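You operate a simulated robot arm through the tools that you are given. There is no shell and no other tool.

You are at the controls of a simulated two-armed robot. One attempt, no reset.

TASK
Switch the tester off and cover the test socket with the orange cap.
Fine: power off before the cap goes on; it is in the tester drawer; shut the drawer and the guard again. Set down upright: cap. Where these are worked on the way, their far stop is far enough and under half their travel is too little: guard, tester drawer.

Only the result counts: the job must be done as asked and must still hold three seconds after the hand-in. Knocking over, shifting, dropping, spilling or breaking anything else fails it. A push-on lid holds only when it is set on centred and level and pressed home; a screw cap is set on level and turned clockwise until tight.

THE ROBOT
Two 7-joint arms with fingered hands on one trunk, on a base that moves. Base frame: it is fixed to the floor where the robot stands at the start and does not move with it; the origin is under the middle of the robot, x ahead of it, y to its left, z up. Units: m, degrees, N and s.
The left shoulder is at the start at [0.07, 0.187, 1.156], the right one opposite. With the tool pointing down near the work surface each hand reaches from about 0.1 to 0.46 m from the robot's upright axis, wherever it stands, measured 20 degrees to its own side. Places, roughly: beep switch [0.5, 0.1, 1]; box plug (4x4x3 cm) [0.4, -0.1, 0.8]; check knob [0.4, -0.2, 0.8]; fan switch [0.6, -0.4, 1]; lead clip (4x3x11 cm) [0.4, 0.2, 0.7]; screen knob [0.5, 0, 1]; tester drawer [0.4, 0, 0.7]. Payload 3.6 kg a hand.
The tool frame of a hand sits at the grasp point between the pads (the TCP): z along the fingers, y along the line on which they close. The tips reach 0.026 m beyond it. The gripper opens to 0.088 m; its body begins 0.03 m behind the TCP. The gripper is a hand of 3 fingers: y runs from the thumb to the fingers, the wrist lies at [-0.017, -0.098, -0.164] in the tool frame, and closing takes about 1.5 s.
Orientation is told as [roll, pitch, yaw] about the base's x, y, z axes, in that order, counted from this pose: with the fingers straight down and the wrist toward the robot, the tool's x, y and z point along [0, 1, 0], [1, 0, 0] and [0, 0, -1] of the base frame.

THE INTERFACE
- The arms move only by the tool play_rows. It takes "left_steps", "right_steps" or both (then of equal length, played together; a hand with none holds still); each is a list of rows, each a list of 6 numbers: the shift along the tool's x, y, z in cm, then the turn, a rotation vector about the tool's x, y, z in degrees. In form: [[dx, dy, dz, wx, wy, wz], ...]. A call has 1 to 20 rows; each row shifts and turns the commanded pose from where the row before left it, along the tool's axes as they then stand. "left_fingers" and "right_fingers" are, for a hand that has rows, the opening, from 0 (shut) to 1 (fully open), set as the call begins (left out, the last holds). A row lasts 0.2 s, in which the tool goes at most 0.05 m and 8.6 degrees; a call with a longer step from one row to the next is refused whole, and so is a gripper value outside its range. Where a pose cannot be reached the arm comes as near as it can. A force on the tool above 70 N (or 10 N above the force at the start of the call, whichever is more), or a blocked arm, ends the call early, and 0.2 s more pass. The fingers move at their own pace (about 0.153 m/s each) and stop on an object; they squeeze with about 26 N. The grip force told is the motor's: it shows also when the fingers shut on nothing. Time passes only in rows, and 0.2 s behind the last, so rows that do not move let the fingers close. It gives the time, the measured TCP pose, the force on the tool (base axes), the opening and the grip force at its end, in the units of the frame above (readings bear some noise), with the torque about the TCP (base axes, N m) and any sound that the robot's microphone picked up, and new pictures: "pictures" is both (left out), scene, wrist or none (wrist: the cameras of the hands that moved).
- Cameras (640 x 400 px; columns grow to the right, rows downward): "scene" is now at [0.2463, -0.0008, 1.0446]; the picture's right is [-0.05, -1.00, 0.00], its down [-0.58, 0.03, -0.82] and it looks along [0.81, -0.04, -0.58] (base axes); focal length 214 px, centre (320, 200). "left" rides on the left gripper at [-0.056, -0.08, -0.102] in its tool frame; the picture's right is [-0.73, -0.32, 0.60], its down [0.62, -0.67, 0.41] and it looks along [0.27, 0.67, 0.69] (tool axes); focal length 247 px, centre (320, 200). "right" rides on the right gripper at [0.056, -0.08, -0.102] in its tool frame; the picture's right is [-0.73, 0.32, -0.60], its down [-0.62, -0.67, 0.41] and it looks along [-0.27, 0.68, 0.69] (tool axes); focal length 247 px, centre (320, 200). There is no depth. A picture from a camera that has moved, and an enlarged one, comes with that camera's place and axes in the base frame and with its lens.
- slide_trunk(by): moves the trunk up (or, below 0, down) by that many m; the arms and the scene camera ride with it, the base frame stays. It gives what a move gives, with no picture.
- roll_base(legs): drives the robot by 1 to 6 legs, each [ahead, left, turn to the left] in m, m and degrees, along the robot's own axes; the way and the turn of a leg run together, so that a leg with both is an arc; at most 1.5 m and 180 degrees a leg. The arms and the cameras ride along, it lands a little off, and it stops where it bumps. It gives what a move gives, and a new picture of the scene camera.
- set_grasp(shape, hand): the hand has 3 fingers and takes this shape, open, in about a second: jaw (thumb against the fingers, like two jaws); tri (thumb and two fingers); tip (a fingertip pinch); poke (one finger out to press); point (the index stretched); flat (the hand flat); cup (the hand cupped); fist (a fist). The gripper value then closes the fingers along that shape, each until it touches; the sizes above hold for jaw. It gives what a move gives, with no picture.
- turn_head(pan, tilt): turns the head with the scene camera to pan (to the left, within 60 degrees either way) and tilt (down, from -29 to 69), counted from straight ahead of the robot (the tilt from the chest, where the trunk bows). It gives what a move gives, and a new picture of the scene camera.
- zoom(camera, box): a new picture of the part [left, top, right, bottom] of that camera's present view, enlarged. The clock stands still meanwhile.
- close_job(): hands the job in; it is judged then, once.

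Nothing tells you exact positions but the pictures and the camera data. Unless the task says otherwise, let go and move clear before handing in.

The tools are called after "Emit:" by a JSON object that holds its "op" and its "data". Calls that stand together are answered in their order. play_rows: Moves the arms, as the interface text tells. Its arguments: {"type":"object","properties":{"left_steps":{"type":"array","items":{"type":"array","items":{"type":"number"}}},"left_fingers":{"type":"number"},"right_steps":{"type":"array","items":{"type":"array","items":{"type":"number"}}},"right_fingers":{"type":"number"},"pictures":{"type":"string","enum":["both","scene","wrist","none"]}},"required":[]} The other tools are called the same way: slide_trunk (by) moves the trunk up or down; set_grasp (shape, hand) gives the hand a shape; roll_base (legs) drives the base; turn_head (pan, tilt) turns the head that bears the scene camera; zoom (camera, box) takes an enlarged picture of a part of a camera's view; close_job () hands the job in.

At the start:

```text
time_s: 0.0
left_eef_pos: [0.4666, 0.2652, 1.0784]
left_ee_rot: [0.1, 0.0, 0.2]
left_contact_force: [0.6, -0.9, -0.2]
left_ft_torque: [-0.04, -0.03, -0.03]
left_grip_width: 0.0879
left_gripper_force: 0.0
left_shape: jaw
right_eef_pos: [0.4622, -0.1175, 1.0861]
right_ee_rot: [-0.1, 0.0, 0.1]
right_contact_force: [0.0, -0.1, 0.2]
right_ft_torque: [-0.01, 0.02, 0.01]
right_grip_width: 0.0876
right_gripper_force: 0.1
right_shape: jaw
trunk travel left (down, up): [-0.3, 0.457]
robot x, y, heading: [0.001, -0.0007, 0.1]
head pan, tilt (commanded): [-2.6, 35.4]
```

scene: 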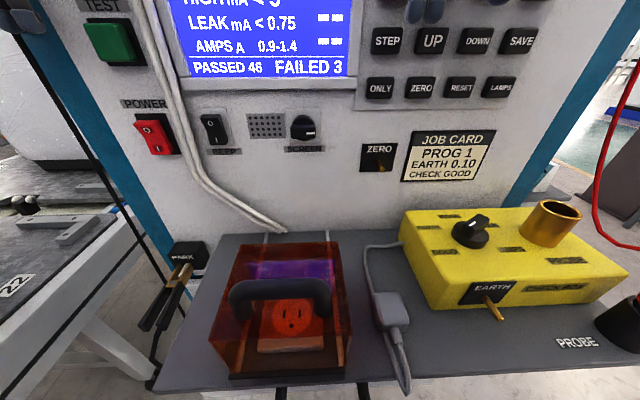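
right: 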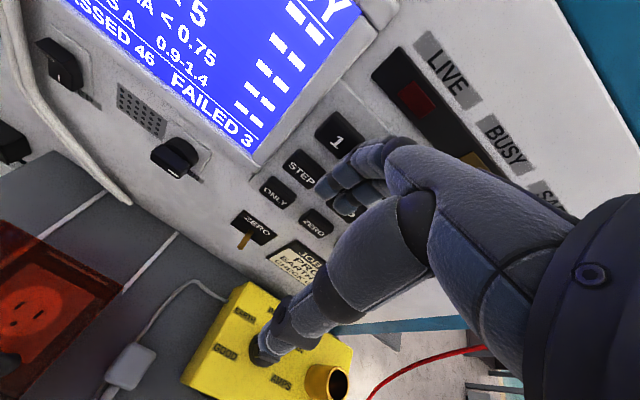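
left: 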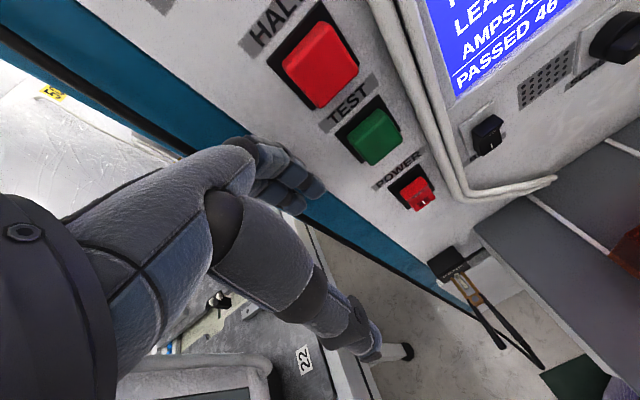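

I see a tester panel with a red POWER rocker, a shelf carrying a transparent orange guard over a socket, and a yellow check box on the right. The drawer should be under the shelf, so I'll look closer at these parts before moving.

Emit:
{"op": "zoom", "data": {"camera": "scene", "box": [80, 80, 240, 180]}}

Emit:
{"op": "zoom", "data": {"camera": "scene", "box": [160, 220, 420, 400]}}

Emit:
{"op": "turn_head", "data": {"pan": 0, "tilt": 65}}

```text
4.00 times, centred on (160, 130) of scene
camera zoom: at [0.2463, -0.0008, 1.0446], right [-0.05, -1.0, 0.0], down [-0.58, 0.03, -0.82], along [0.81, -0.04, -0.58], focal length 858 px, centre (960, 480)
```

zoom: 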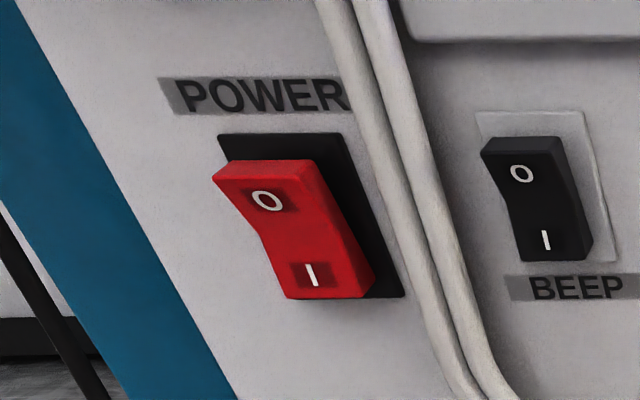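

```text
2.22 times, centred on (290, 310) of scene
camera zoom: at [0.2463, -0.0008, 1.0446], right [-0.05, -1.0, 0.0], down [-0.58, 0.03, -0.82], along [0.81, -0.04, -0.58], focal length 477 px, centre (387, -44)
```

zoom: 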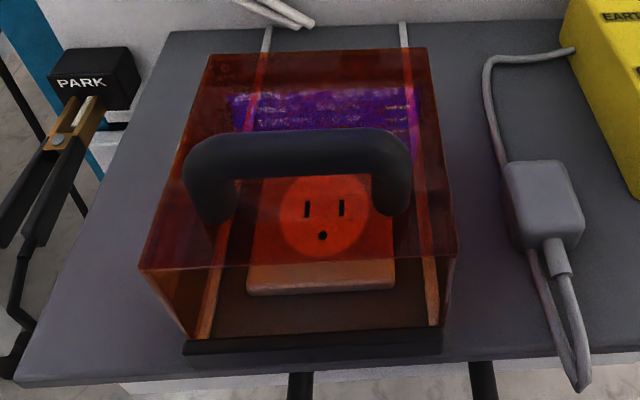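

```text
time_s: 0.9
left_eef_pos: [0.4678, 0.2649, 1.079]
left_ee_rot: [0.0, 0.1, 0.1]
left_contact_force: [0.3, -0.8, 0.1]
left_ft_torque: [0.01, 0.01, 0.01]
left_grip_width: 0.0878
left_gripper_force: 0.0
left_shape: jaw
right_eef_pos: [0.4612, -0.1162, 1.088]
right_ee_rot: [0.0, 0.0, 0.0]
right_contact_force: [0.0, -0.9, -0.4]
right_ft_torque: [0.0, 0.01, 0.0]
right_grip_width: 0.0874
right_gripper_force: 0.0
right_shape: jaw
trunk travel left (down, up): [-0.3, 0.457]
robot x, y, heading: [0.0003, 0.0015, 0.1]
head pan, tilt (commanded): [0.0, 65.0]
camera scene: at [0.2193, 0.0032, 1.0054], right [0.0, -1.0, 0.0], down [-0.91, 0.0, -0.42], along [0.42, 0.0, -0.91], focal length 214 px, centre (320, 200)
```

scene: 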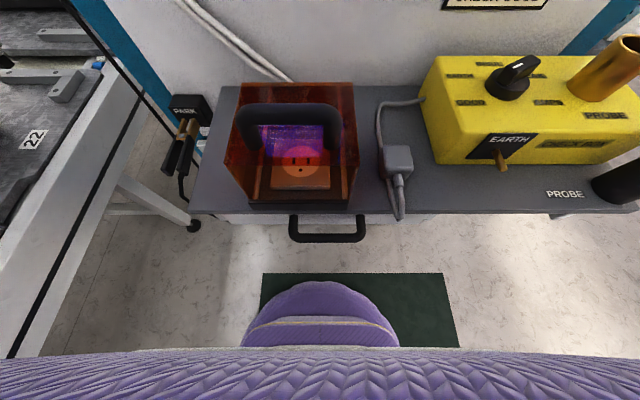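

The rocker looks ON: its top "O" half stands out. I triangulate it to about [0.524, 0.199, 0.952], and the drawer handle to about [0.30, -0.01, 0.70]. Next I'll look closely at the guard and the handle.

Emit:
{"op": "zoom", "data": {"camera": "scene", "box": [200, 70, 400, 195]}}

Emit:
{"op": "zoom", "data": {"camera": "scene", "box": [200, 160, 420, 298]}}

Emit:
{"op": "zoom", "data": {"camera": "left", "box": [340, 120, 560, 258]}}

Emit:
{"op": "zoom", "data": {"camera": "right", "box": [0, 150, 250, 400]}}

```text
3.20 times, centred on (300, 132) of scene
camera zoom: at [0.2193, 0.0032, 1.0054], right [0.0, -1.0, 0.0], down [-0.91, 0.0, -0.42], along [0.42, 0.0, -0.91], focal length 686 px, centre (384, 416)
```

zoom: 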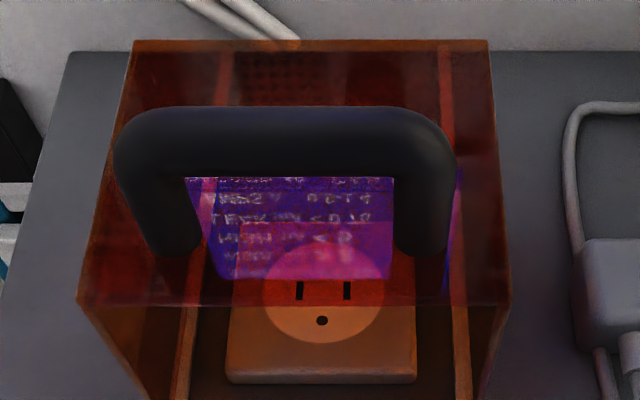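

```text
2.90 times, centred on (310, 229) of scene
camera zoom: at [0.2193, 0.0032, 1.0054], right [0.0, -1.0, 0.0], down [-0.91, 0.0, -0.42], along [0.42, 0.0, -0.91], focal length 622 px, centre (349, 116)
```

zoom: 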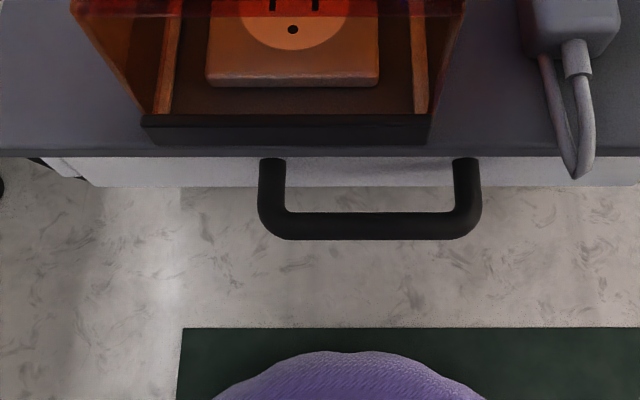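

```text
2.90 times, centred on (450, 189) of left
camera zoom: at [0.3868, 0.2101, 1.1809], right [-0.32, -0.74, -0.6], down [-0.67, 0.62, -0.41], along [0.67, 0.27, -0.69], focal length 716 px, centre (-57, 232)
```

zoom: 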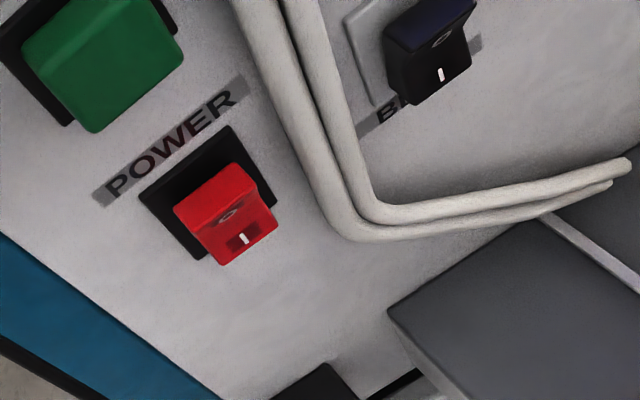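

```text
1.60 times, centred on (125, 275) of right
camera zoom: at [0.3807, -0.0597, 1.1899], right [0.32, -0.73, 0.6], down [-0.67, -0.62, -0.41], along [0.68, -0.27, -0.69], focal length 395 px, centre (632, 80)
```

zoom: 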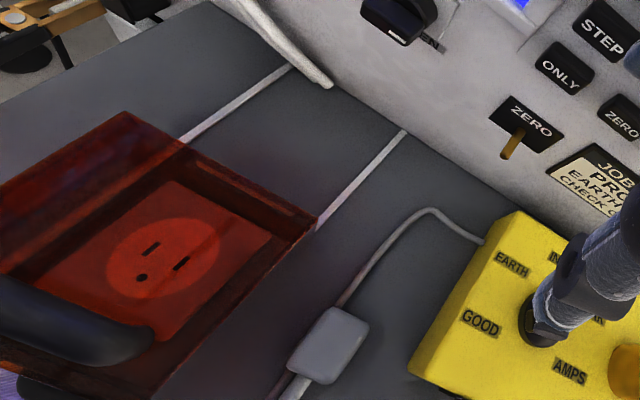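

The guard is a clear orange box with an arch handle, and its two floor rails run back towards the panel, so it may slide back. Power comes first: I'll shape the left hand to poke and check where its fingertip is.

Emit:
{"op": "set_grasp", "data": {"hand": "left", "shape": "poke"}}

Emit:
{"op": "turn_head", "data": {"pan": 15, "tilt": 20}}

Emit:
{"op": "zoom", "data": {"camera": "left", "box": [0, 0, 640, 400]}}

```text
time_s: 1.8
left_eef_pos: [0.4685, 0.266, 1.0778]
left_ee_rot: [0.1, -0.1, 0.1]
left_contact_force: [0.2, 0.7, -1.1]
left_ft_torque: [0.01, -0.01, 0.01]
left_grip_width: 0.0001
left_gripper_force: 0.1
left_shape: poke
right_eef_pos: [0.4609, -0.1157, 1.087]
right_ee_rot: [0.0, 0.0, 0.0]
right_contact_force: [0.2, -0.2, 0.9]
right_ft_torque: [0.0, -0.02, -0.02]
right_grip_width: 0.0875
right_gripper_force: 0.0
right_shape: jaw
trunk travel left (down, up): [-0.3, 0.457]
robot x, y, heading: [0.0002, -0.0012, -0.1]
head pan, tilt (commanded): [0.0, 65.0]
```

```text
time_s: 3.0
left_eef_pos: [0.4671, 0.265, 1.0781]
left_ee_rot: [0.1, 0.0, 0.1]
left_contact_force: [0.2, 0.2, 0.2]
left_ft_torque: [-0.01, 0.02, 0.02]
left_grip_width: 0.0
left_gripper_force: 0.0
left_shape: poke
right_eef_pos: [0.4615, -0.1158, 1.0853]
right_ee_rot: [0.1, 0.0, 0.0]
right_contact_force: [-0.7, 0.1, -0.5]
right_ft_torque: [0.01, -0.02, -0.01]
right_grip_width: 0.0881
right_gripper_force: 0.0
right_shape: jaw
trunk travel left (down, up): [-0.3, 0.457]
robot x, y, heading: [0.0022, -0.002, -0.3]
head pan, tilt (commanded): [15.0, 20.0]
camera scene: at [0.2485, 0.0273, 1.069], right [0.26, -0.97, 0.0], down [-0.33, -0.09, -0.94], along [0.91, 0.24, -0.34], focal length 214 px, centre (320, 200)
```

scene: 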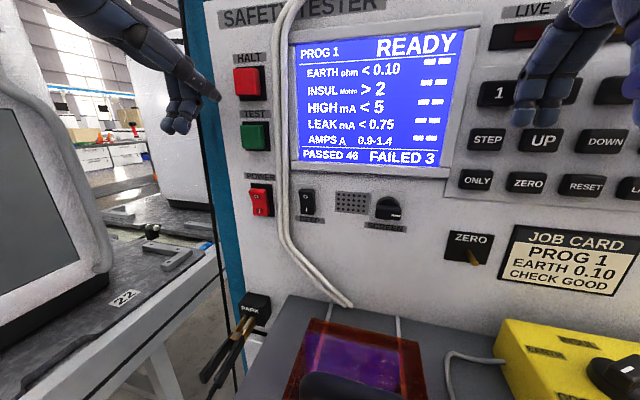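

```text
1.00 times, centred on (320, 200) of left (not enlarged: the box is as wide or as high as the picture)
camera zoom: at [0.3869, 0.2101, 1.1809], right [-0.32, -0.74, -0.6], down [-0.67, 0.62, -0.41], along [0.67, 0.27, -0.69], focal length 247 px, centre (320, 200)
```

zoom: 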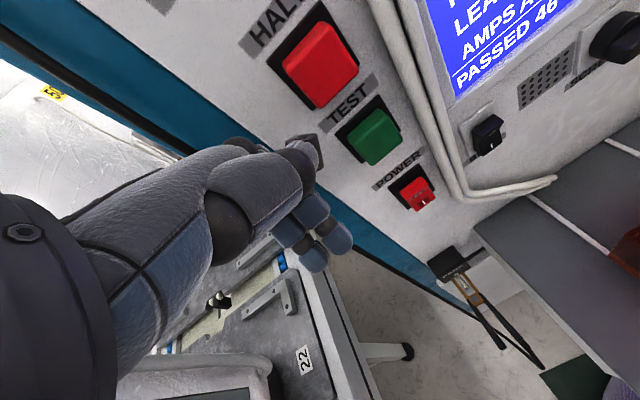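

Emit:
{"op": "zoom", "data": {"camera": "scene", "box": [80, 0, 280, 150]}}

Emit:
{"op": "zoom", "data": {"camera": "left", "box": [180, 100, 400, 300]}}

Emit:
{"op": "zoom", "data": {"camera": "scene", "box": [220, 160, 340, 235]}}

```text
2.67 times, centred on (180, 75) of scene
camera zoom: at [0.2485, 0.0273, 1.069], right [0.26, -0.97, 0.0], down [-0.33, -0.09, -0.94], along [0.91, 0.24, -0.34], focal length 572 px, centre (693, 533)
```

zoom: 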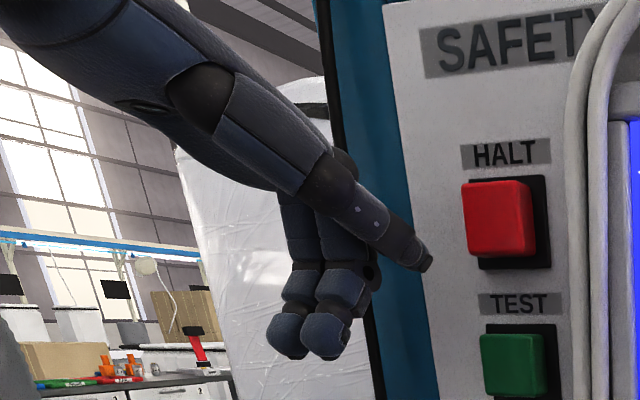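

```text
2.00 times, centred on (290, 200) of left
camera zoom: at [0.3869, 0.2101, 1.1809], right [-0.32, -0.74, -0.6], down [-0.67, 0.62, -0.41], along [0.67, 0.27, -0.69], focal length 494 px, centre (380, 200)
```

zoom: 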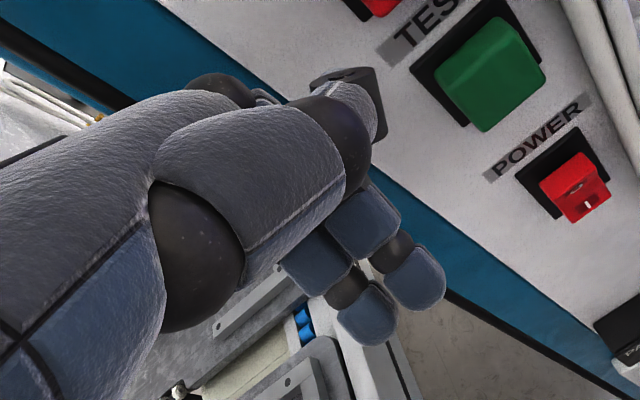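

```text
5.33 times, centred on (280, 198) of scene
camera zoom: at [0.2485, 0.0273, 1.069], right [0.26, -0.97, 0.0], down [-0.33, -0.09, -0.94], along [0.91, 0.24, -0.34], focal length 1144 px, centre (533, 213)
```

zoom: 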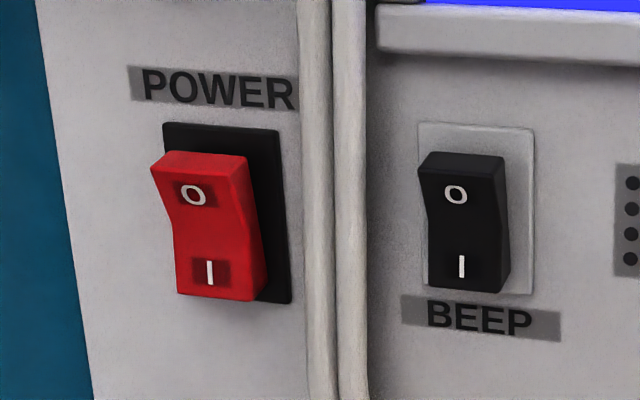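

The display reads READY and the O half stands proud, so power is on. In poke shape the fingertip sits near [-0.03, 0.045, -0.015] in the tool frame and points halfway between tool y and z, so pitching by -45° should aim it straight ahead.

Emit:
{"op": "play_rows", "data": {"left_steps": [[0, -4, 0, 0, 0, 0], [0, 0, 0, -7.5, 0, 0], [0, 0, 0, -7.5, 0, 0], [0, 0, 0, -7.5, 0, 0], [0, 0, 0, -7.5, 0, 0], [0, 0, 0, -7.5, 0, 0], [0, 0, 0, -7.5, 0, 0], [-0.6, -1.6, 2.0, 0, 0, 0], [-0.6, -1.6, 2.0, 0, 0, 0], [-0.6, -1.6, 2.0, 0, 0, 0], [-0.6, -1.6, 2.0, 0, 0, 0], [0, 0, 0, 0, 0, 0]], "pictures": "both"}}

```text
time_s: 5.6
left_eef_pos: [0.5057, 0.2503, 0.9841]
left_ee_rot: [0.0, -45.0, 0.1]
left_contact_force: [-0.4, 1.1, 0.3]
left_ft_torque: [-0.06, -0.05, 0.01]
left_grip_width: 0.0
left_gripper_force: 0.0
left_shape: poke
left hand out of reach, approached as far as the arm can: row 3, 4, 5, 6, 7
right_eef_pos: [0.4616, -0.1159, 1.0871]
right_ee_rot: [0.1, 0.1, 0.0]
right_contact_force: [0.3, -0.2, -0.8]
right_ft_torque: [-0.01, -0.03, 0.01]
right_grip_width: 0.0874
right_gripper_force: 0.1
right_shape: jaw
trunk travel left (down, up): [-0.3, 0.457]
robot x, y, heading: [0.0032, -0.0006, 0.3]
head pan, tilt (commanded): [15.0, 20.0]
camera scene: at [0.2484, 0.0274, 1.0691], right [0.26, -0.97, 0.0], down [-0.33, -0.09, -0.94], along [0.91, 0.24, -0.34], focal length 214 px, centre (320, 200)
camera left: at [0.3765, 0.1953, 0.9998], right [0.2, -0.73, -0.65], down [-0.18, 0.62, -0.76], along [0.96, 0.27, -0.01], focal length 247 px, centre (320, 200)
```

scene: 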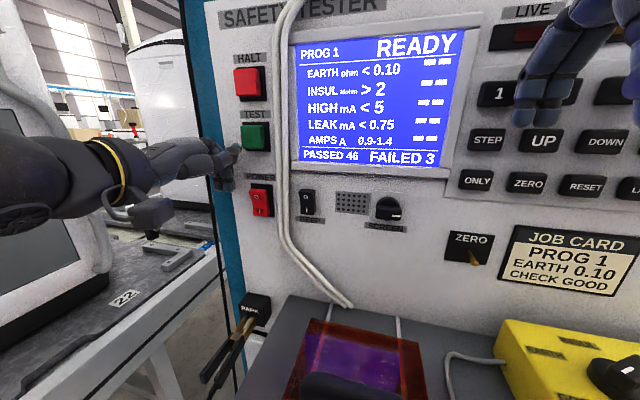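
left: 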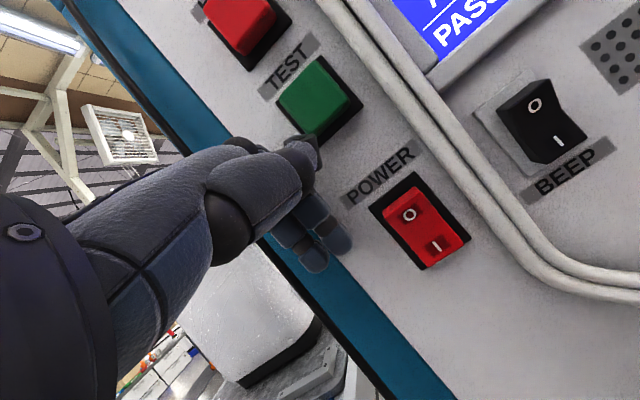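

The arm can't bring the wrist in that close at this pitch, so the hand ended up further forward, with the fingertip near the TEST button. I'll check clearance before going on.

Emit:
{"op": "zoom", "data": {"camera": "scene", "box": [180, 110, 300, 230]}}

Emit:
{"op": "zoom", "data": {"camera": "left", "box": [220, 60, 480, 280]}}

```text
3.33 times, centred on (240, 170) of scene
camera zoom: at [0.2484, 0.0274, 1.0691], right [0.26, -0.97, 0.0], down [-0.33, -0.09, -0.94], along [0.91, 0.24, -0.34], focal length 715 px, centre (587, 300)
```

zoom: 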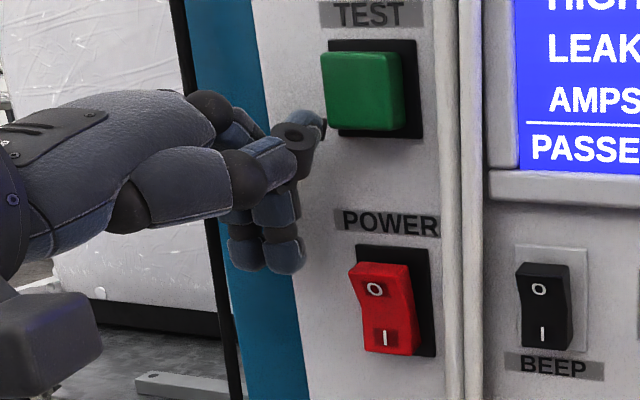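

```text
1.82 times, centred on (350, 170) of left
camera zoom: at [0.3765, 0.1953, 0.9998], right [0.2, -0.73, -0.65], down [-0.18, 0.62, -0.76], along [0.96, 0.27, -0.01], focal length 449 px, centre (266, 254)
```

zoom: 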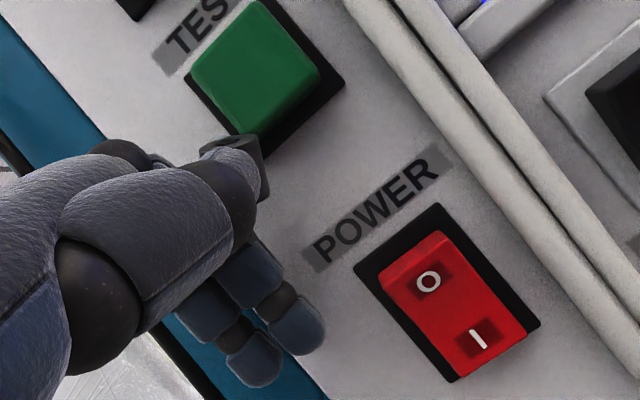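

Nothing is touching yet. The tip is at about [0.516, 0.214, 1.028], just under the TEST button, and the rocker's O is at about [0.523, 0.201, 0.960]. I'll back off and come down to line up with O.

Emit:
{"op": "play_rows", "data": {"left_steps": [[0, -1.41, 0, 0, 0, 0], [0, -1.41, 0, 0, 0, 0], [-0.5, -1.48, 0.64, 0, 0, 0], [-0.5, -1.13, 0.78, 0, 0, 0], [-0.5, -1.13, 0.78, 0, 0, 0], [0, 0, 0, 0, 0, 0]], "pictures": "both"}}

Emit:
{"op": "zoom", "data": {"camera": "scene", "box": [180, 110, 300, 230]}}

Emit:
{"op": "zoom", "data": {"camera": "left", "box": [220, 60, 480, 280]}}

```text
time_s: 7.0
left_eef_pos: [0.4743, 0.2359, 0.9233]
left_ee_rot: [0.0, -44.9, 0.1]
left_contact_force: [-0.1, 0.8, 0.6]
left_ft_torque: [-0.01, 0.02, 0.06]
left_grip_width: 0.0
left_gripper_force: 0.0
left_shape: poke
right_eef_pos: [0.4607, -0.1156, 1.0869]
right_ee_rot: [0.0, -0.1, 0.0]
right_contact_force: [0.2, 0.9, 0.2]
right_ft_torque: [-0.01, -0.03, 0.01]
right_grip_width: 0.0876
right_gripper_force: 0.2
right_shape: jaw
trunk travel left (down, up): [-0.3, 0.457]
robot x, y, heading: [0.0002, -0.0027, 0.0]
head pan, tilt (commanded): [15.0, 20.0]
camera scene: at [0.2485, 0.0274, 1.0691], right [0.26, -0.97, 0.0], down [-0.33, -0.09, -0.94], along [0.91, 0.24, -0.34], focal length 214 px, centre (320, 200)
camera left: at [0.3451, 0.1808, 0.9396], right [0.2, -0.73, -0.65], down [-0.18, 0.62, -0.76], along [0.96, 0.27, -0.01], focal length 247 px, centre (320, 200)
```

scene: 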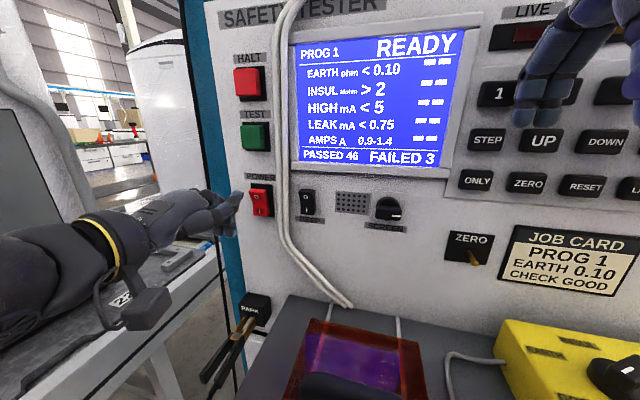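
left: 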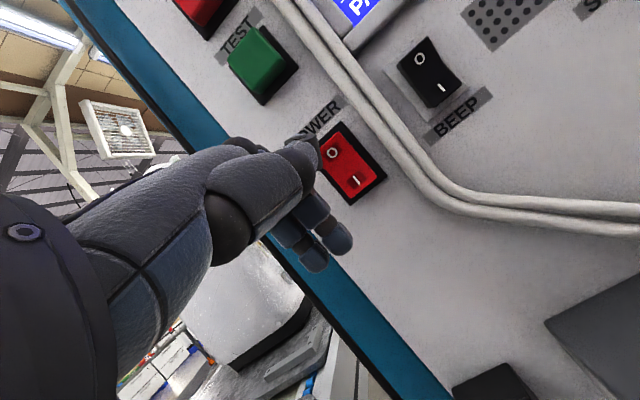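

```text
3.33 times, centred on (240, 170) of scene
camera zoom: at [0.2485, 0.0274, 1.0691], right [0.26, -0.97, 0.0], down [-0.33, -0.09, -0.94], along [0.91, 0.24, -0.34], focal length 715 px, centre (587, 300)
```

zoom: 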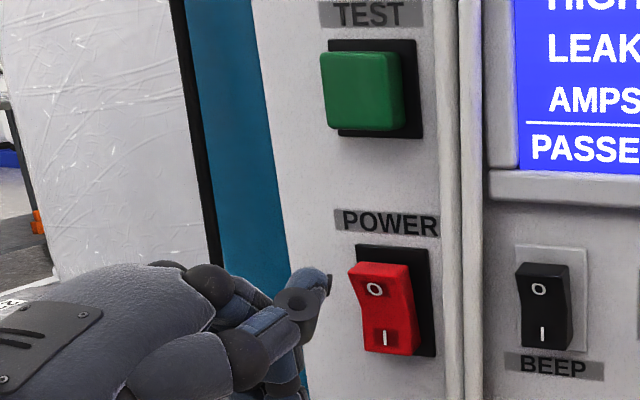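

```text
1.82 times, centred on (350, 170) of left
camera zoom: at [0.3451, 0.1808, 0.9396], right [0.2, -0.73, -0.65], down [-0.18, 0.62, -0.76], along [0.96, 0.27, -0.01], focal length 449 px, centre (266, 254)
```

zoom: 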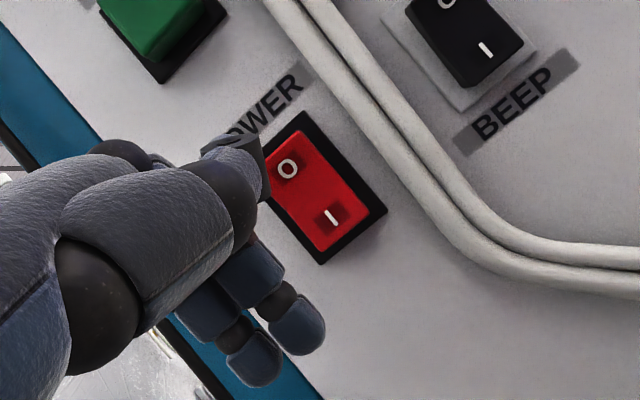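

The tip is at about [0.490, 0.201, 0.970], level with the top of the rocker. I'll lower it 8 mm to the O height and push forward gently.

Emit:
{"op": "play_rows", "data": {"left_steps": [[0, -0.57, 0.57, 0, 0, 0], [0, 0.354, 0.354, 0, 0, 0], [0, 0.354, 0.354, 0, 0, 0], [0, 0.354, 0.354, 0, 0, 0], [0, 0.354, 0.354, 0, 0, 0], [0, 0.354, 0.354, 0, 0, 0]], "pictures": "both"}}

Emit:
{"op": "zoom", "data": {"camera": "scene", "box": [180, 110, 300, 230]}}

Emit:
{"op": "zoom", "data": {"camera": "left", "box": [220, 60, 480, 280]}}

```text
time_s: 8.4
left_eef_pos: [0.5005, 0.2366, 0.9154]
left_ee_rot: [0.0, -45.0, 0.0]
left_contact_force: [0.2, 0.2, 1.1]
left_ft_torque: [0.0, -0.03, 0.0]
left_grip_width: 0.0
left_gripper_force: 0.1
left_shape: poke
right_eef_pos: [0.4618, -0.116, 1.087]
right_ee_rot: [0.1, 0.0, 0.0]
right_contact_force: [0.4, -0.7, 0.0]
right_ft_torque: [-0.01, -0.04, 0.02]
right_grip_width: 0.0875
right_gripper_force: 0.1
right_shape: jaw
trunk travel left (down, up): [-0.3, 0.457]
robot x, y, heading: [-0.0024, -0.0001, 0.0]
head pan, tilt (commanded): [15.0, 20.0]
camera scene: at [0.2484, 0.0273, 1.0691], right [0.26, -0.97, 0.0], down [-0.33, -0.09, -0.94], along [0.91, 0.24, -0.34], focal length 214 px, centre (320, 200)
camera left: at [0.3702, 0.1808, 0.9311], right [0.2, -0.73, -0.65], down [-0.18, 0.62, -0.76], along [0.96, 0.27, -0.01], focal length 247 px, centre (320, 200)
```

scene: 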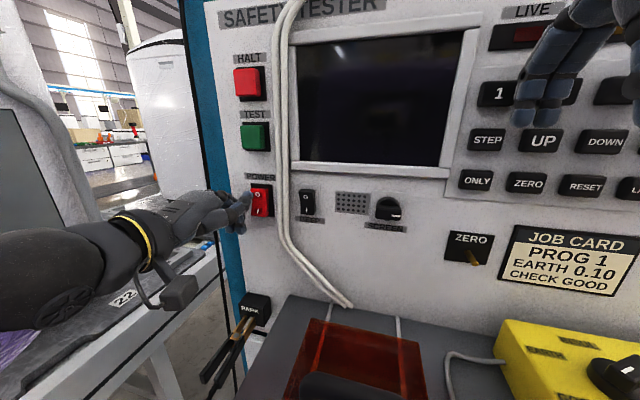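
left: 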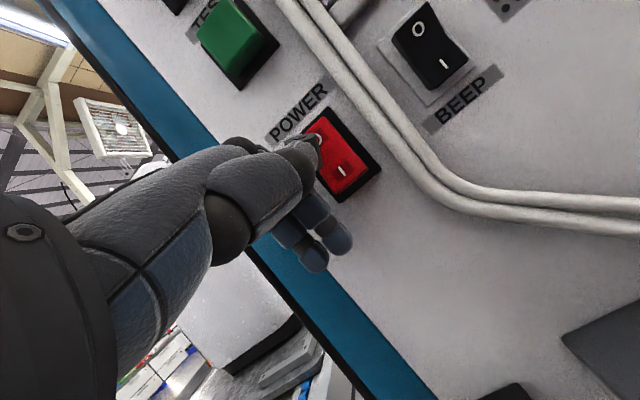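

```text
3.33 times, centred on (240, 170) of scene
camera zoom: at [0.2484, 0.0273, 1.0691], right [0.26, -0.97, 0.0], down [-0.33, -0.09, -0.94], along [0.91, 0.24, -0.34], focal length 715 px, centre (587, 300)
```

zoom: 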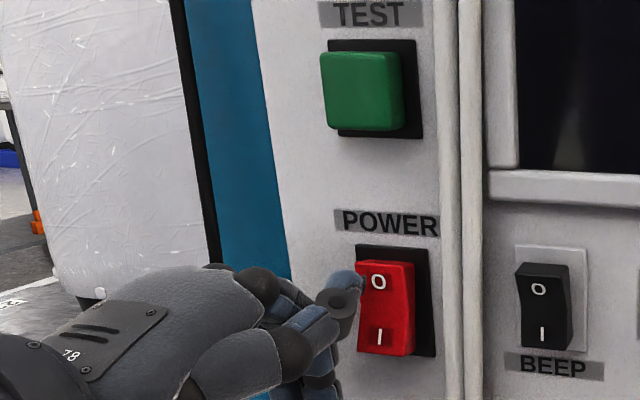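

```text
1.82 times, centred on (350, 170) of left
camera zoom: at [0.3702, 0.1808, 0.9311], right [0.2, -0.73, -0.65], down [-0.18, 0.62, -0.76], along [0.96, 0.27, -0.01], focal length 449 px, centre (266, 254)
```

zoom: 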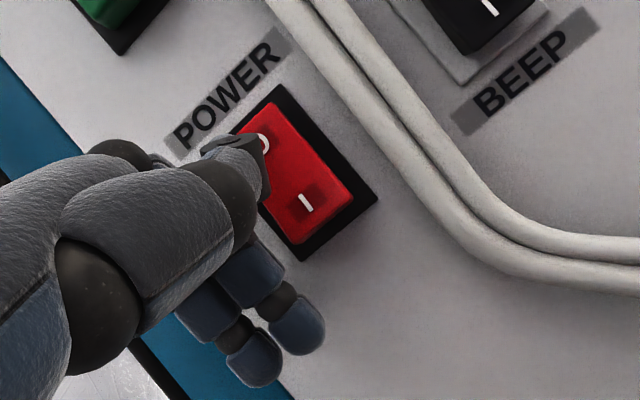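

The display has gone dark and the rocker has flipped, so power is off. I'll draw the left hand straight back, then put it in jaw shape.

Emit:
{"op": "play_rows", "data": {"left_steps": [[0, -0.9, -0.9, 0, 0, 0], [0, -0.9, -0.9, 0, 0, 0], [0, -0.9, -0.9, 0, 0, 0], [1.5, 0, 0, 0, 0, 0], [1.5, 0, 0, 0, 0, 0]], "pictures": "scene"}}

Emit:
{"op": "zoom", "data": {"camera": "scene", "box": [180, 110, 300, 230]}}

```text
time_s: 9.6
left_eef_pos: [0.4619, 0.2654, 0.9164]
left_ee_rot: [0.0, -45.0, 0.0]
left_contact_force: [-0.1, -0.2, -0.1]
left_ft_torque: [-0.02, 0.0, 0.02]
left_grip_width: 0.0
left_gripper_force: 0.0
left_shape: poke
right_eef_pos: [0.461, -0.1167, 1.0865]
right_ee_rot: [0.0, 0.1, 0.0]
right_contact_force: [0.8, 0.5, 0.0]
right_ft_torque: [0.02, -0.02, 0.02]
right_grip_width: 0.0879
right_gripper_force: 0.0
right_shape: jaw
trunk travel left (down, up): [-0.3, 0.457]
robot x, y, heading: [0.0036, -0.0021, 0.1]
head pan, tilt (commanded): [15.0, 20.0]
camera scene: at [0.2484, 0.0274, 1.0691], right [0.26, -0.97, 0.0], down [-0.33, -0.09, -0.94], along [0.91, 0.24, -0.34], focal length 214 px, centre (320, 200)
```

scene: 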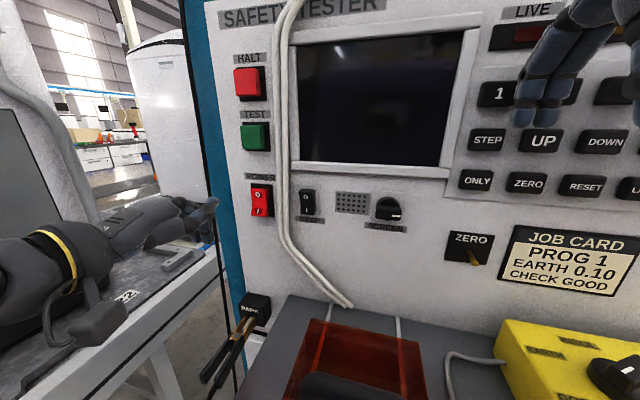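

```text
3.33 times, centred on (240, 170) of scene
camera zoom: at [0.2484, 0.0274, 1.0691], right [0.26, -0.97, 0.0], down [-0.33, -0.09, -0.94], along [0.91, 0.24, -0.34], focal length 715 px, centre (587, 300)
```

zoom: 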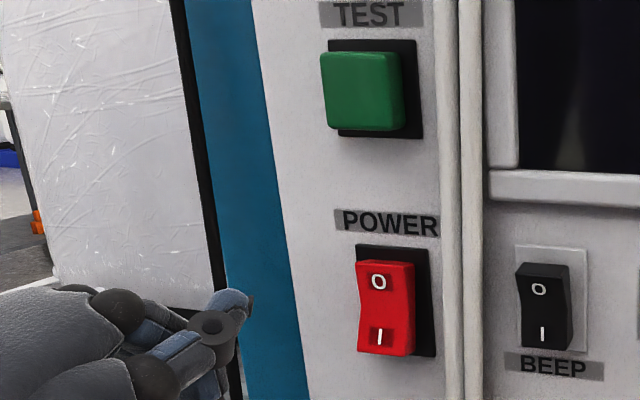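

Power is confirmed off and the hand is clear. I'll raise and level the left hand, open it to jaw shape, and roll back about 0.15 m to make room for the drawer.

Emit:
{"op": "play_rows", "data": {"left_steps": [[0, 2.8, -2.8, 0, 0, 0], [0, 2.8, -2.8, 0, 0, 0], [0, 0, 0, 7.5, 0, 0], [0, 0, 0, 7.5, 0, 0], [0, 0, 0, 7.5, 0, 0], [0, 0, 0, 7.5, 0, 0], [0, 0, 0, 7.5, 0, 0], [0, 0, 0, 7.5, 0, 0]], "pictures": "none"}}

Emit:
{"op": "set_grasp", "data": {"hand": "left", "shape": "jaw"}}

Emit:
{"op": "roll_base", "data": {"legs": [[-0.15, 0, 0]]}}

Emit:
{"op": "turn_head", "data": {"pan": 0, "tilt": 45}}

```text
time_s: 11.4
left_eef_pos: [0.4685, 0.267, 0.9906]
left_ee_rot: [-0.1, 0.2, 0.0]
left_contact_force: [0.9, -0.9, -0.3]
left_ft_torque: [-0.02, -0.01, -0.02]
left_grip_width: 0.0
left_gripper_force: 0.0
left_shape: poke
left hand out of reach, approached as far as the arm can: row 2, 3
right_eef_pos: [0.461, -0.1139, 1.0866]
right_ee_rot: [0.0, 0.0, 0.0]
right_contact_force: [0.1, 0.6, 0.7]
right_ft_torque: [-0.01, 0.04, 0.0]
right_grip_width: 0.0877
right_gripper_force: 0.0
right_shape: jaw
trunk travel left (down, up): [-0.3, 0.457]
robot x, y, heading: [-0.0015, -0.0022, -0.0]
head pan, tilt (commanded): [15.0, 20.0]
```

```text
time_s: 12.3
left_eef_pos: [0.4682, 0.2662, 0.991]
left_ee_rot: [0.0, 0.0, 0.1]
left_contact_force: [-0.3, 0.1, 0.3]
left_ft_torque: [-0.02, -0.03, -0.01]
left_grip_width: 0.0877
left_gripper_force: 0.0
left_shape: jaw
right_eef_pos: [0.4622, -0.1168, 1.0873]
right_ee_rot: [0.0, 0.0, 0.0]
right_contact_force: [0.8, 0.4, 1.2]
right_ft_torque: [0.0, -0.01, 0.04]
right_grip_width: 0.0878
right_gripper_force: 0.0
right_shape: jaw
trunk travel left (down, up): [-0.3, 0.457]
robot x, y, heading: [0.0011, -0.0002, -0.0]
head pan, tilt (commanded): [15.0, 20.0]
```

```text
time_s: 13.6
left_eef_pos: [0.3186, 0.2668, 0.9907]
left_ee_rot: [0.0, 0.0, 0.0]
left_contact_force: [-0.4, -0.2, 0.4]
left_ft_torque: [0.01, -0.01, -0.02]
left_grip_width: 0.0876
left_gripper_force: 0.0
left_shape: jaw
right_eef_pos: [0.312, -0.1168, 1.087]
right_ee_rot: [0.0, -0.1, 0.0]
right_contact_force: [-0.2, 0.0, 0.1]
right_ft_torque: [0.0, -0.02, -0.02]
right_grip_width: 0.0876
right_gripper_force: 0.1
right_shape: jaw
trunk travel left (down, up): [-0.3, 0.457]
robot x, y, heading: [-0.1492, -0.0003, 0.0]
head pan, tilt (commanded): [15.0, 20.0]
camera scene: at [0.0982, 0.0272, 1.0694], right [0.26, -0.97, 0.0], down [-0.33, -0.09, -0.94], along [0.91, 0.24, -0.34], focal length 214 px, centre (320, 200)
```

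scene: 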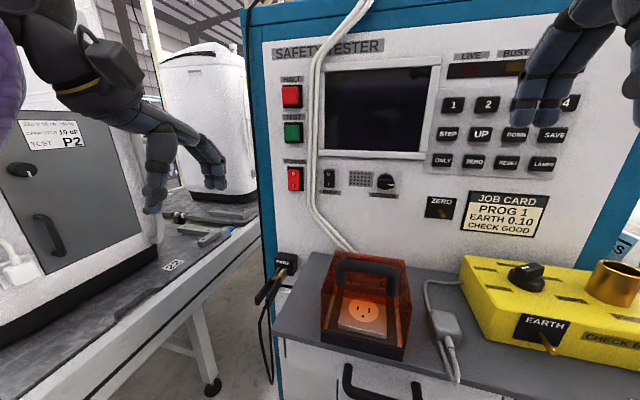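

```text
time_s: 14.5
left_eef_pos: [0.3196, 0.266, 0.9915]
left_ee_rot: [0.0, 0.0, 0.0]
left_contact_force: [-0.5, 0.4, 0.6]
left_ft_torque: [-0.01, -0.02, 0.01]
left_grip_width: 0.0877
left_gripper_force: 0.0
left_shape: jaw
right_eef_pos: [0.3113, -0.118, 1.0869]
right_ee_rot: [0.0, 0.0, 0.1]
right_contact_force: [-0.6, 1.6, 0.4]
right_ft_torque: [0.01, -0.01, 0.03]
right_grip_width: 0.0876
right_gripper_force: 0.1
right_shape: jaw
trunk travel left (down, up): [-0.3, 0.457]
robot x, y, heading: [-0.1497, 0.001, -0.1]
head pan, tilt (commanded): [0.0, 45.0]
camera scene: at [0.0907, 0.0031, 1.0305], right [0.0, -1.0, 0.0], down [-0.71, 0.0, -0.71], along [0.71, 0.0, -0.71], focal length 214 px, centre (320, 200)
```

scene: 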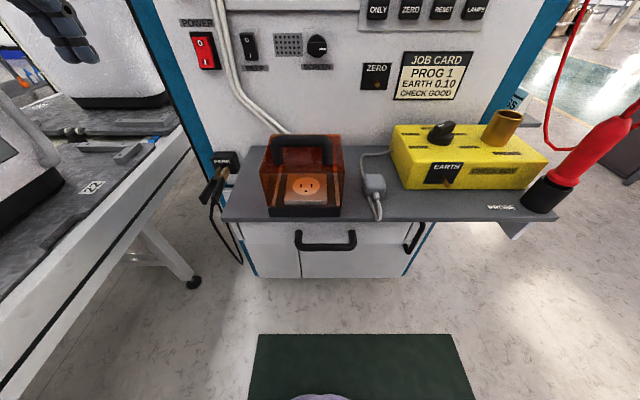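

Emit:
{"op": "zoom", "data": {"camera": "scene", "box": [200, 120, 400, 245]}}

Emit:
{"op": "zoom", "data": {"camera": "scene", "box": [220, 190, 440, 300]}}

Emit:
{"op": "zoom", "data": {"camera": "scene", "box": [255, 125, 355, 225]}}

```text
3.20 times, centred on (300, 182) of scene
camera zoom: at [0.0907, 0.0031, 1.0305], right [0.0, -1.0, 0.0], down [-0.71, 0.0, -0.71], along [0.71, 0.0, -0.71], focal length 686 px, centre (384, 256)
```

zoom: 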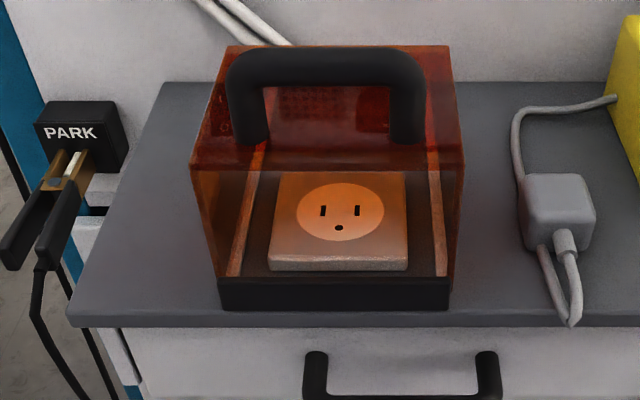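

```text
2.91 times, centred on (330, 245) of scene
camera zoom: at [0.0907, 0.0031, 1.0305], right [0.0, -1.0, 0.0], down [-0.71, 0.0, -0.71], along [0.71, 0.0, -0.71], focal length 624 px, centre (291, 69)
```

zoom: 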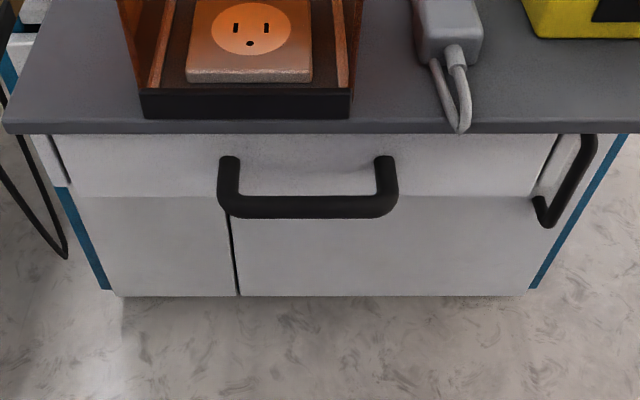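

```text
4.00 times, centred on (305, 175) of scene
camera zoom: at [0.0907, 0.0031, 1.0305], right [0.0, -1.0, 0.0], down [-0.71, 0.0, -0.71], along [0.71, 0.0, -0.71], focal length 858 px, centre (380, 300)
```

zoom: 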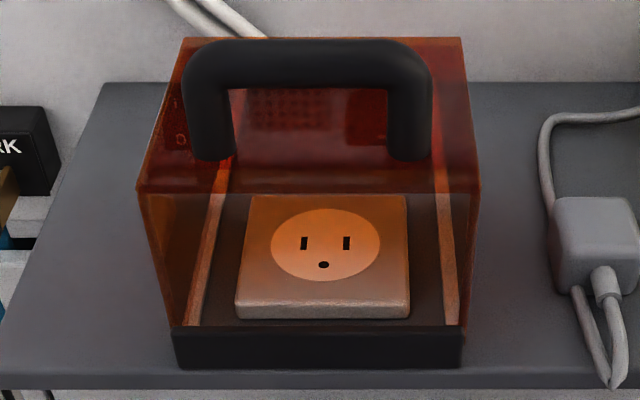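

From here I can see the drawer with its U handle: bar at about x 0.298, y -0.007, z 0.705, and the shelf edge at about x 0.317, z 0.76. I'll roll back a bit more and lower the trunk, so the right hand can grip the bar from the front.

Emit:
{"op": "roll_base", "data": {"legs": [[-0.1, 0, 0]]}}

Emit:
{"op": "slide_trunk", "data": {"by": -0.2}}

Emit:
{"op": "turn_head", "data": {"pan": 0, "tilt": 25}}

```text
time_s: 15.8
left_eef_pos: [0.2243, 0.2655, 0.9911]
left_ee_rot: [0.0, 0.0, 0.1]
left_contact_force: [0.8, 0.3, 0.0]
left_ft_torque: [0.01, 0.02, 0.01]
left_grip_width: 0.0879
left_gripper_force: 0.0
left_shape: jaw
right_eef_pos: [0.2169, -0.1155, 1.087]
right_ee_rot: [0.0, 0.0, 0.1]
right_contact_force: [0.3, 0.9, 0.3]
right_ft_torque: [-0.01, 0.01, -0.01]
right_grip_width: 0.0878
right_gripper_force: 0.0
right_shape: jaw
trunk travel left (down, up): [-0.3, 0.457]
robot x, y, heading: [-0.2435, 0.004, 0.3]
head pan, tilt (commanded): [0.0, 45.0]
stopped in leg 1: the robot was blocked; the commanded pose is now the measured one
camera scene: at [-0.0051, 0.0034, 1.0303], right [0.0, -1.0, 0.0], down [-0.71, 0.0, -0.71], along [0.71, 0.0, -0.71], focal length 214 px, centre (320, 200)
```

scene: 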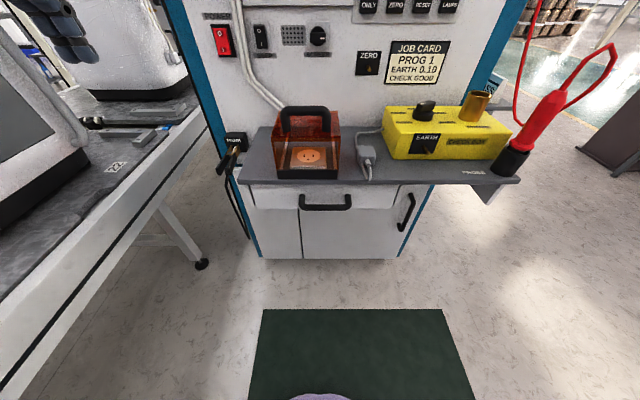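

```text
time_s: 17.9
left_eef_pos: [0.2342, 0.2666, 0.7723]
left_ee_rot: [0.0, 3.2, 0.1]
left_contact_force: [-0.1, -0.4, 0.6]
left_ft_torque: [-0.02, -0.01, -0.01]
left_grip_width: 0.0877
left_gripper_force: 0.0
left_shape: jaw
right_eef_pos: [0.217, -0.1165, 0.8863]
right_ee_rot: [0.0, 0.1, 0.1]
right_contact_force: [-0.6, -0.5, 0.0]
right_ft_torque: [0.0, -0.03, 0.01]
right_grip_width: 0.0875
right_gripper_force: 0.0
right_shape: jaw
trunk travel left (down, up): [-0.1, 0.657]
robot x, y, heading: [-0.2476, 0.0009, -0.2]
head pan, tilt (commanded): [0.0, 45.0]
```

```text
time_s: 18.8
left_eef_pos: [0.2349, 0.2671, 0.7715]
left_ee_rot: [0.0, 3.3, 0.2]
left_contact_force: [-0.4, -0.7, -0.1]
left_ft_torque: [0.01, -0.01, -0.03]
left_grip_width: 0.0877
left_gripper_force: 0.1
left_shape: jaw
right_eef_pos: [0.2162, -0.1156, 0.8859]
right_ee_rot: [0.1, -0.1, 0.0]
right_contact_force: [0.6, 0.0, -0.4]
right_ft_torque: [-0.01, 0.01, 0.02]
right_grip_width: 0.0876
right_gripper_force: 0.2
right_shape: jaw
trunk travel left (down, up): [-0.1, 0.657]
robot x, y, heading: [-0.2445, -0.0006, 0.1]
head pan, tilt (commanded): [0.0, 25.0]
camera scene: at [0.0447, 0.0035, 0.8418], right [0.0, -1.0, 0.0], down [-0.42, 0.0, -0.91], along [0.91, 0.0, -0.42], focal length 214 px, centre (320, 200)
```

scene: 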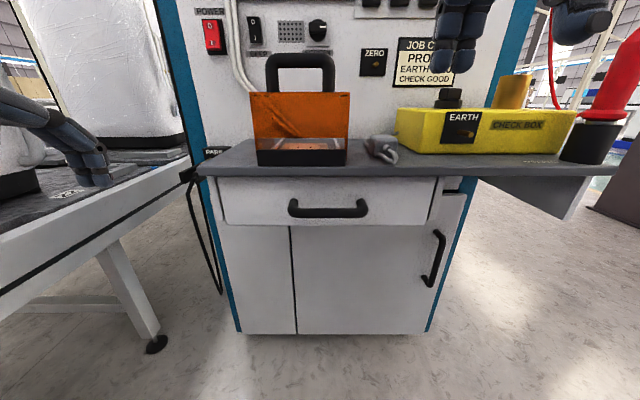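

Rolling back was blocked at x = -0.245, so something is behind the robot and I must not go further back. This low view shows the guard well, so I'll zoom in on it and on the handle.

Emit:
{"op": "zoom", "data": {"camera": "scene", "box": [220, 40, 400, 170]}}

Emit:
{"op": "zoom", "data": {"camera": "scene", "box": [210, 130, 450, 260]}}

```text
3.08 times, centred on (310, 105) of scene
camera zoom: at [0.0447, 0.0035, 0.8418], right [0.0, -1.0, 0.0], down [-0.42, 0.0, -0.91], along [0.91, 0.0, -0.42], focal length 660 px, centre (351, 492)
```

zoom: 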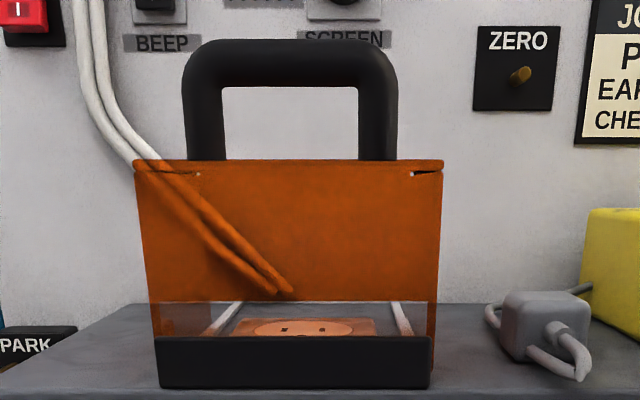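

```text
2.67 times, centred on (330, 195) of scene
camera zoom: at [0.0447, 0.0035, 0.8418], right [0.0, -1.0, 0.0], down [-0.42, 0.0, -0.91], along [0.91, 0.0, -0.42], focal length 572 px, centre (293, 213)
```

zoom: 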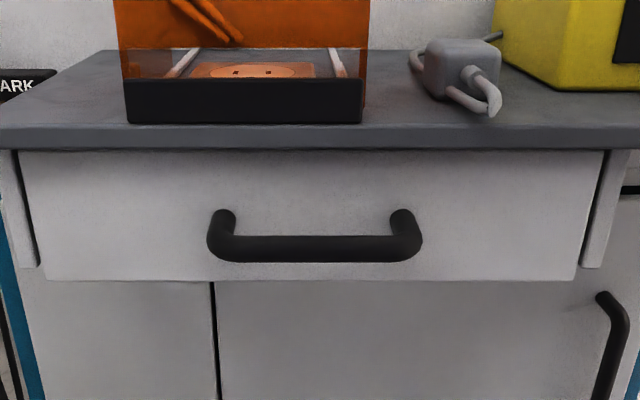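

The front wall of the guard stops short of the shelf, and the black sill looks fixed, so the guard should slide back over the socket plate. The drawer bar is confirmed at [0.298, -0.0075, 0.705]. I'll bring the right hand down and pitch it to face the bar.

Emit:
{"op": "play_rows", "data": {"right_steps": [[1.3, -0.5, 3.4, 0, 0, 0], [1.3, -0.5, 3.4, 0, 0, 0], [1.3, -0.5, 3.4, 0, 0, 0], [1.3, -0.5, 3.4, 0, 0, 0], [0, 0, 0, -8.5, 0, 0], [0, 0, 0, -8.5, 0, 0], [0, 0, 0, -8.5, 0, 0], [0, 0, 0, -8.5, 0, 0], [0, 0, 0, -8.5, 0, 0], [0, 0, 0, -8.5, 0, 0], [0, 0, 0, -8.5, 0, 0], [0, 0, 0, -8.5, 0, 0], [0, 0, 0, -2, 0, 0], [0, 0, 0, 0, 0, 0]], "right_fingers": 0.55, "pictures": "both"}}

```text
time_s: 21.8
left_eef_pos: [0.2348, 0.267, 0.773]
left_ee_rot: [0.0, 3.2, 0.1]
left_contact_force: [-0.4, 0.9, -0.5]
left_ft_torque: [0.0, 0.03, 0.02]
left_grip_width: 0.0876
left_gripper_force: 0.0
left_shape: jaw
right_eef_pos: [0.3108, -0.0261, 0.8543]
right_ee_rot: [0.1, -69.7, 0.1]
right_contact_force: [-2.7, -0.4, 0.0]
right_ft_torque: [0.03, -0.02, 0.01]
right_grip_width: 0.047
right_gripper_force: 0.1
right_shape: jaw
right hand out of reach, approached as far as the arm can: row 6, 10, 11, 12, 13
trunk travel left (down, up): [-0.1, 0.657]
robot x, y, heading: [-0.245, -0.0006, 0.3]
head pan, tilt (commanded): [0.0, 25.0]
camera scene: at [0.0445, 0.0035, 0.8419], right [0.0, -1.0, 0.0], down [-0.42, 0.0, -0.91], along [0.91, 0.0, -0.42], focal length 214 px, centre (320, 200)
camera right: at [0.1864, 0.0303, 0.8155], right [-0.45, -0.74, 0.51], down [0.15, -0.62, -0.77], along [0.88, -0.27, 0.39], focal length 247 px, centre (320, 200)
```

scene: 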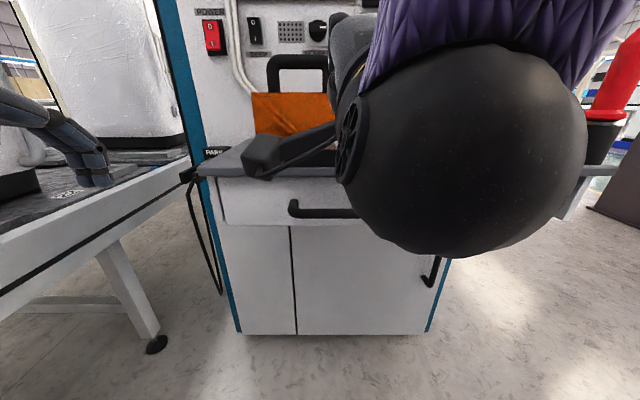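
right: 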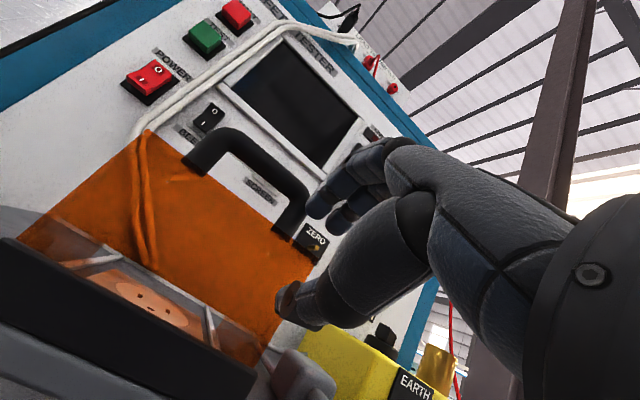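

The arm drifted forward again because it can't fold close enough at -70°. It reads a light 2.7 N in x, near the guard's front, so I'll back off now and switch to a gentler -45° approach.

Emit:
{"op": "play_rows", "data": {"right_steps": [[0, -0.5, -1.4, 0, 0, 0], [0, -0.5, -1.4, 4, 0, 0]], "pictures": "both"}}

```text
time_s: 22.4
left_eef_pos: [0.2343, 0.268, 0.7719]
left_ee_rot: [0.0, 3.3, 0.1]
left_contact_force: [0.4, -0.7, 0.3]
left_ft_torque: [0.02, 0.01, 0.02]
left_grip_width: 0.088
left_gripper_force: 0.0
left_shape: jaw
right_eef_pos: [0.2924, -0.0276, 0.8626]
right_ee_rot: [0.0, -65.9, -0.1]
right_contact_force: [1.0, 0.1, -0.1]
right_ft_torque: [0.0, -0.02, 0.0]
right_grip_width: 0.0486
right_gripper_force: 0.1
right_shape: jaw
right hand out of reach, approached as far as the arm can: row 1
trunk travel left (down, up): [-0.1, 0.657]
robot x, y, heading: [-0.2466, 0.0029, -0.1]
head pan, tilt (commanded): [0.0, 25.0]
camera scene: at [0.0447, 0.0035, 0.8419], right [0.0, -1.0, 0.0], down [-0.42, 0.0, -0.91], along [0.91, 0.0, -0.42], focal length 214 px, centre (320, 200)
camera right: at [0.1658, 0.0294, 0.8318], right [-0.42, -0.74, 0.53], down [0.1, -0.62, -0.78], along [0.9, -0.27, 0.34], focal length 247 px, centre (320, 200)
```

scene: 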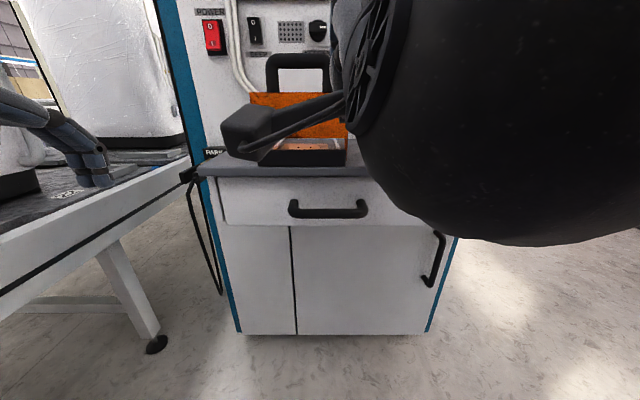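
right: 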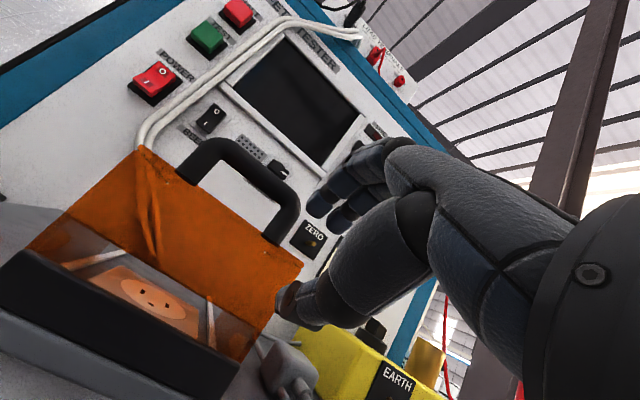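

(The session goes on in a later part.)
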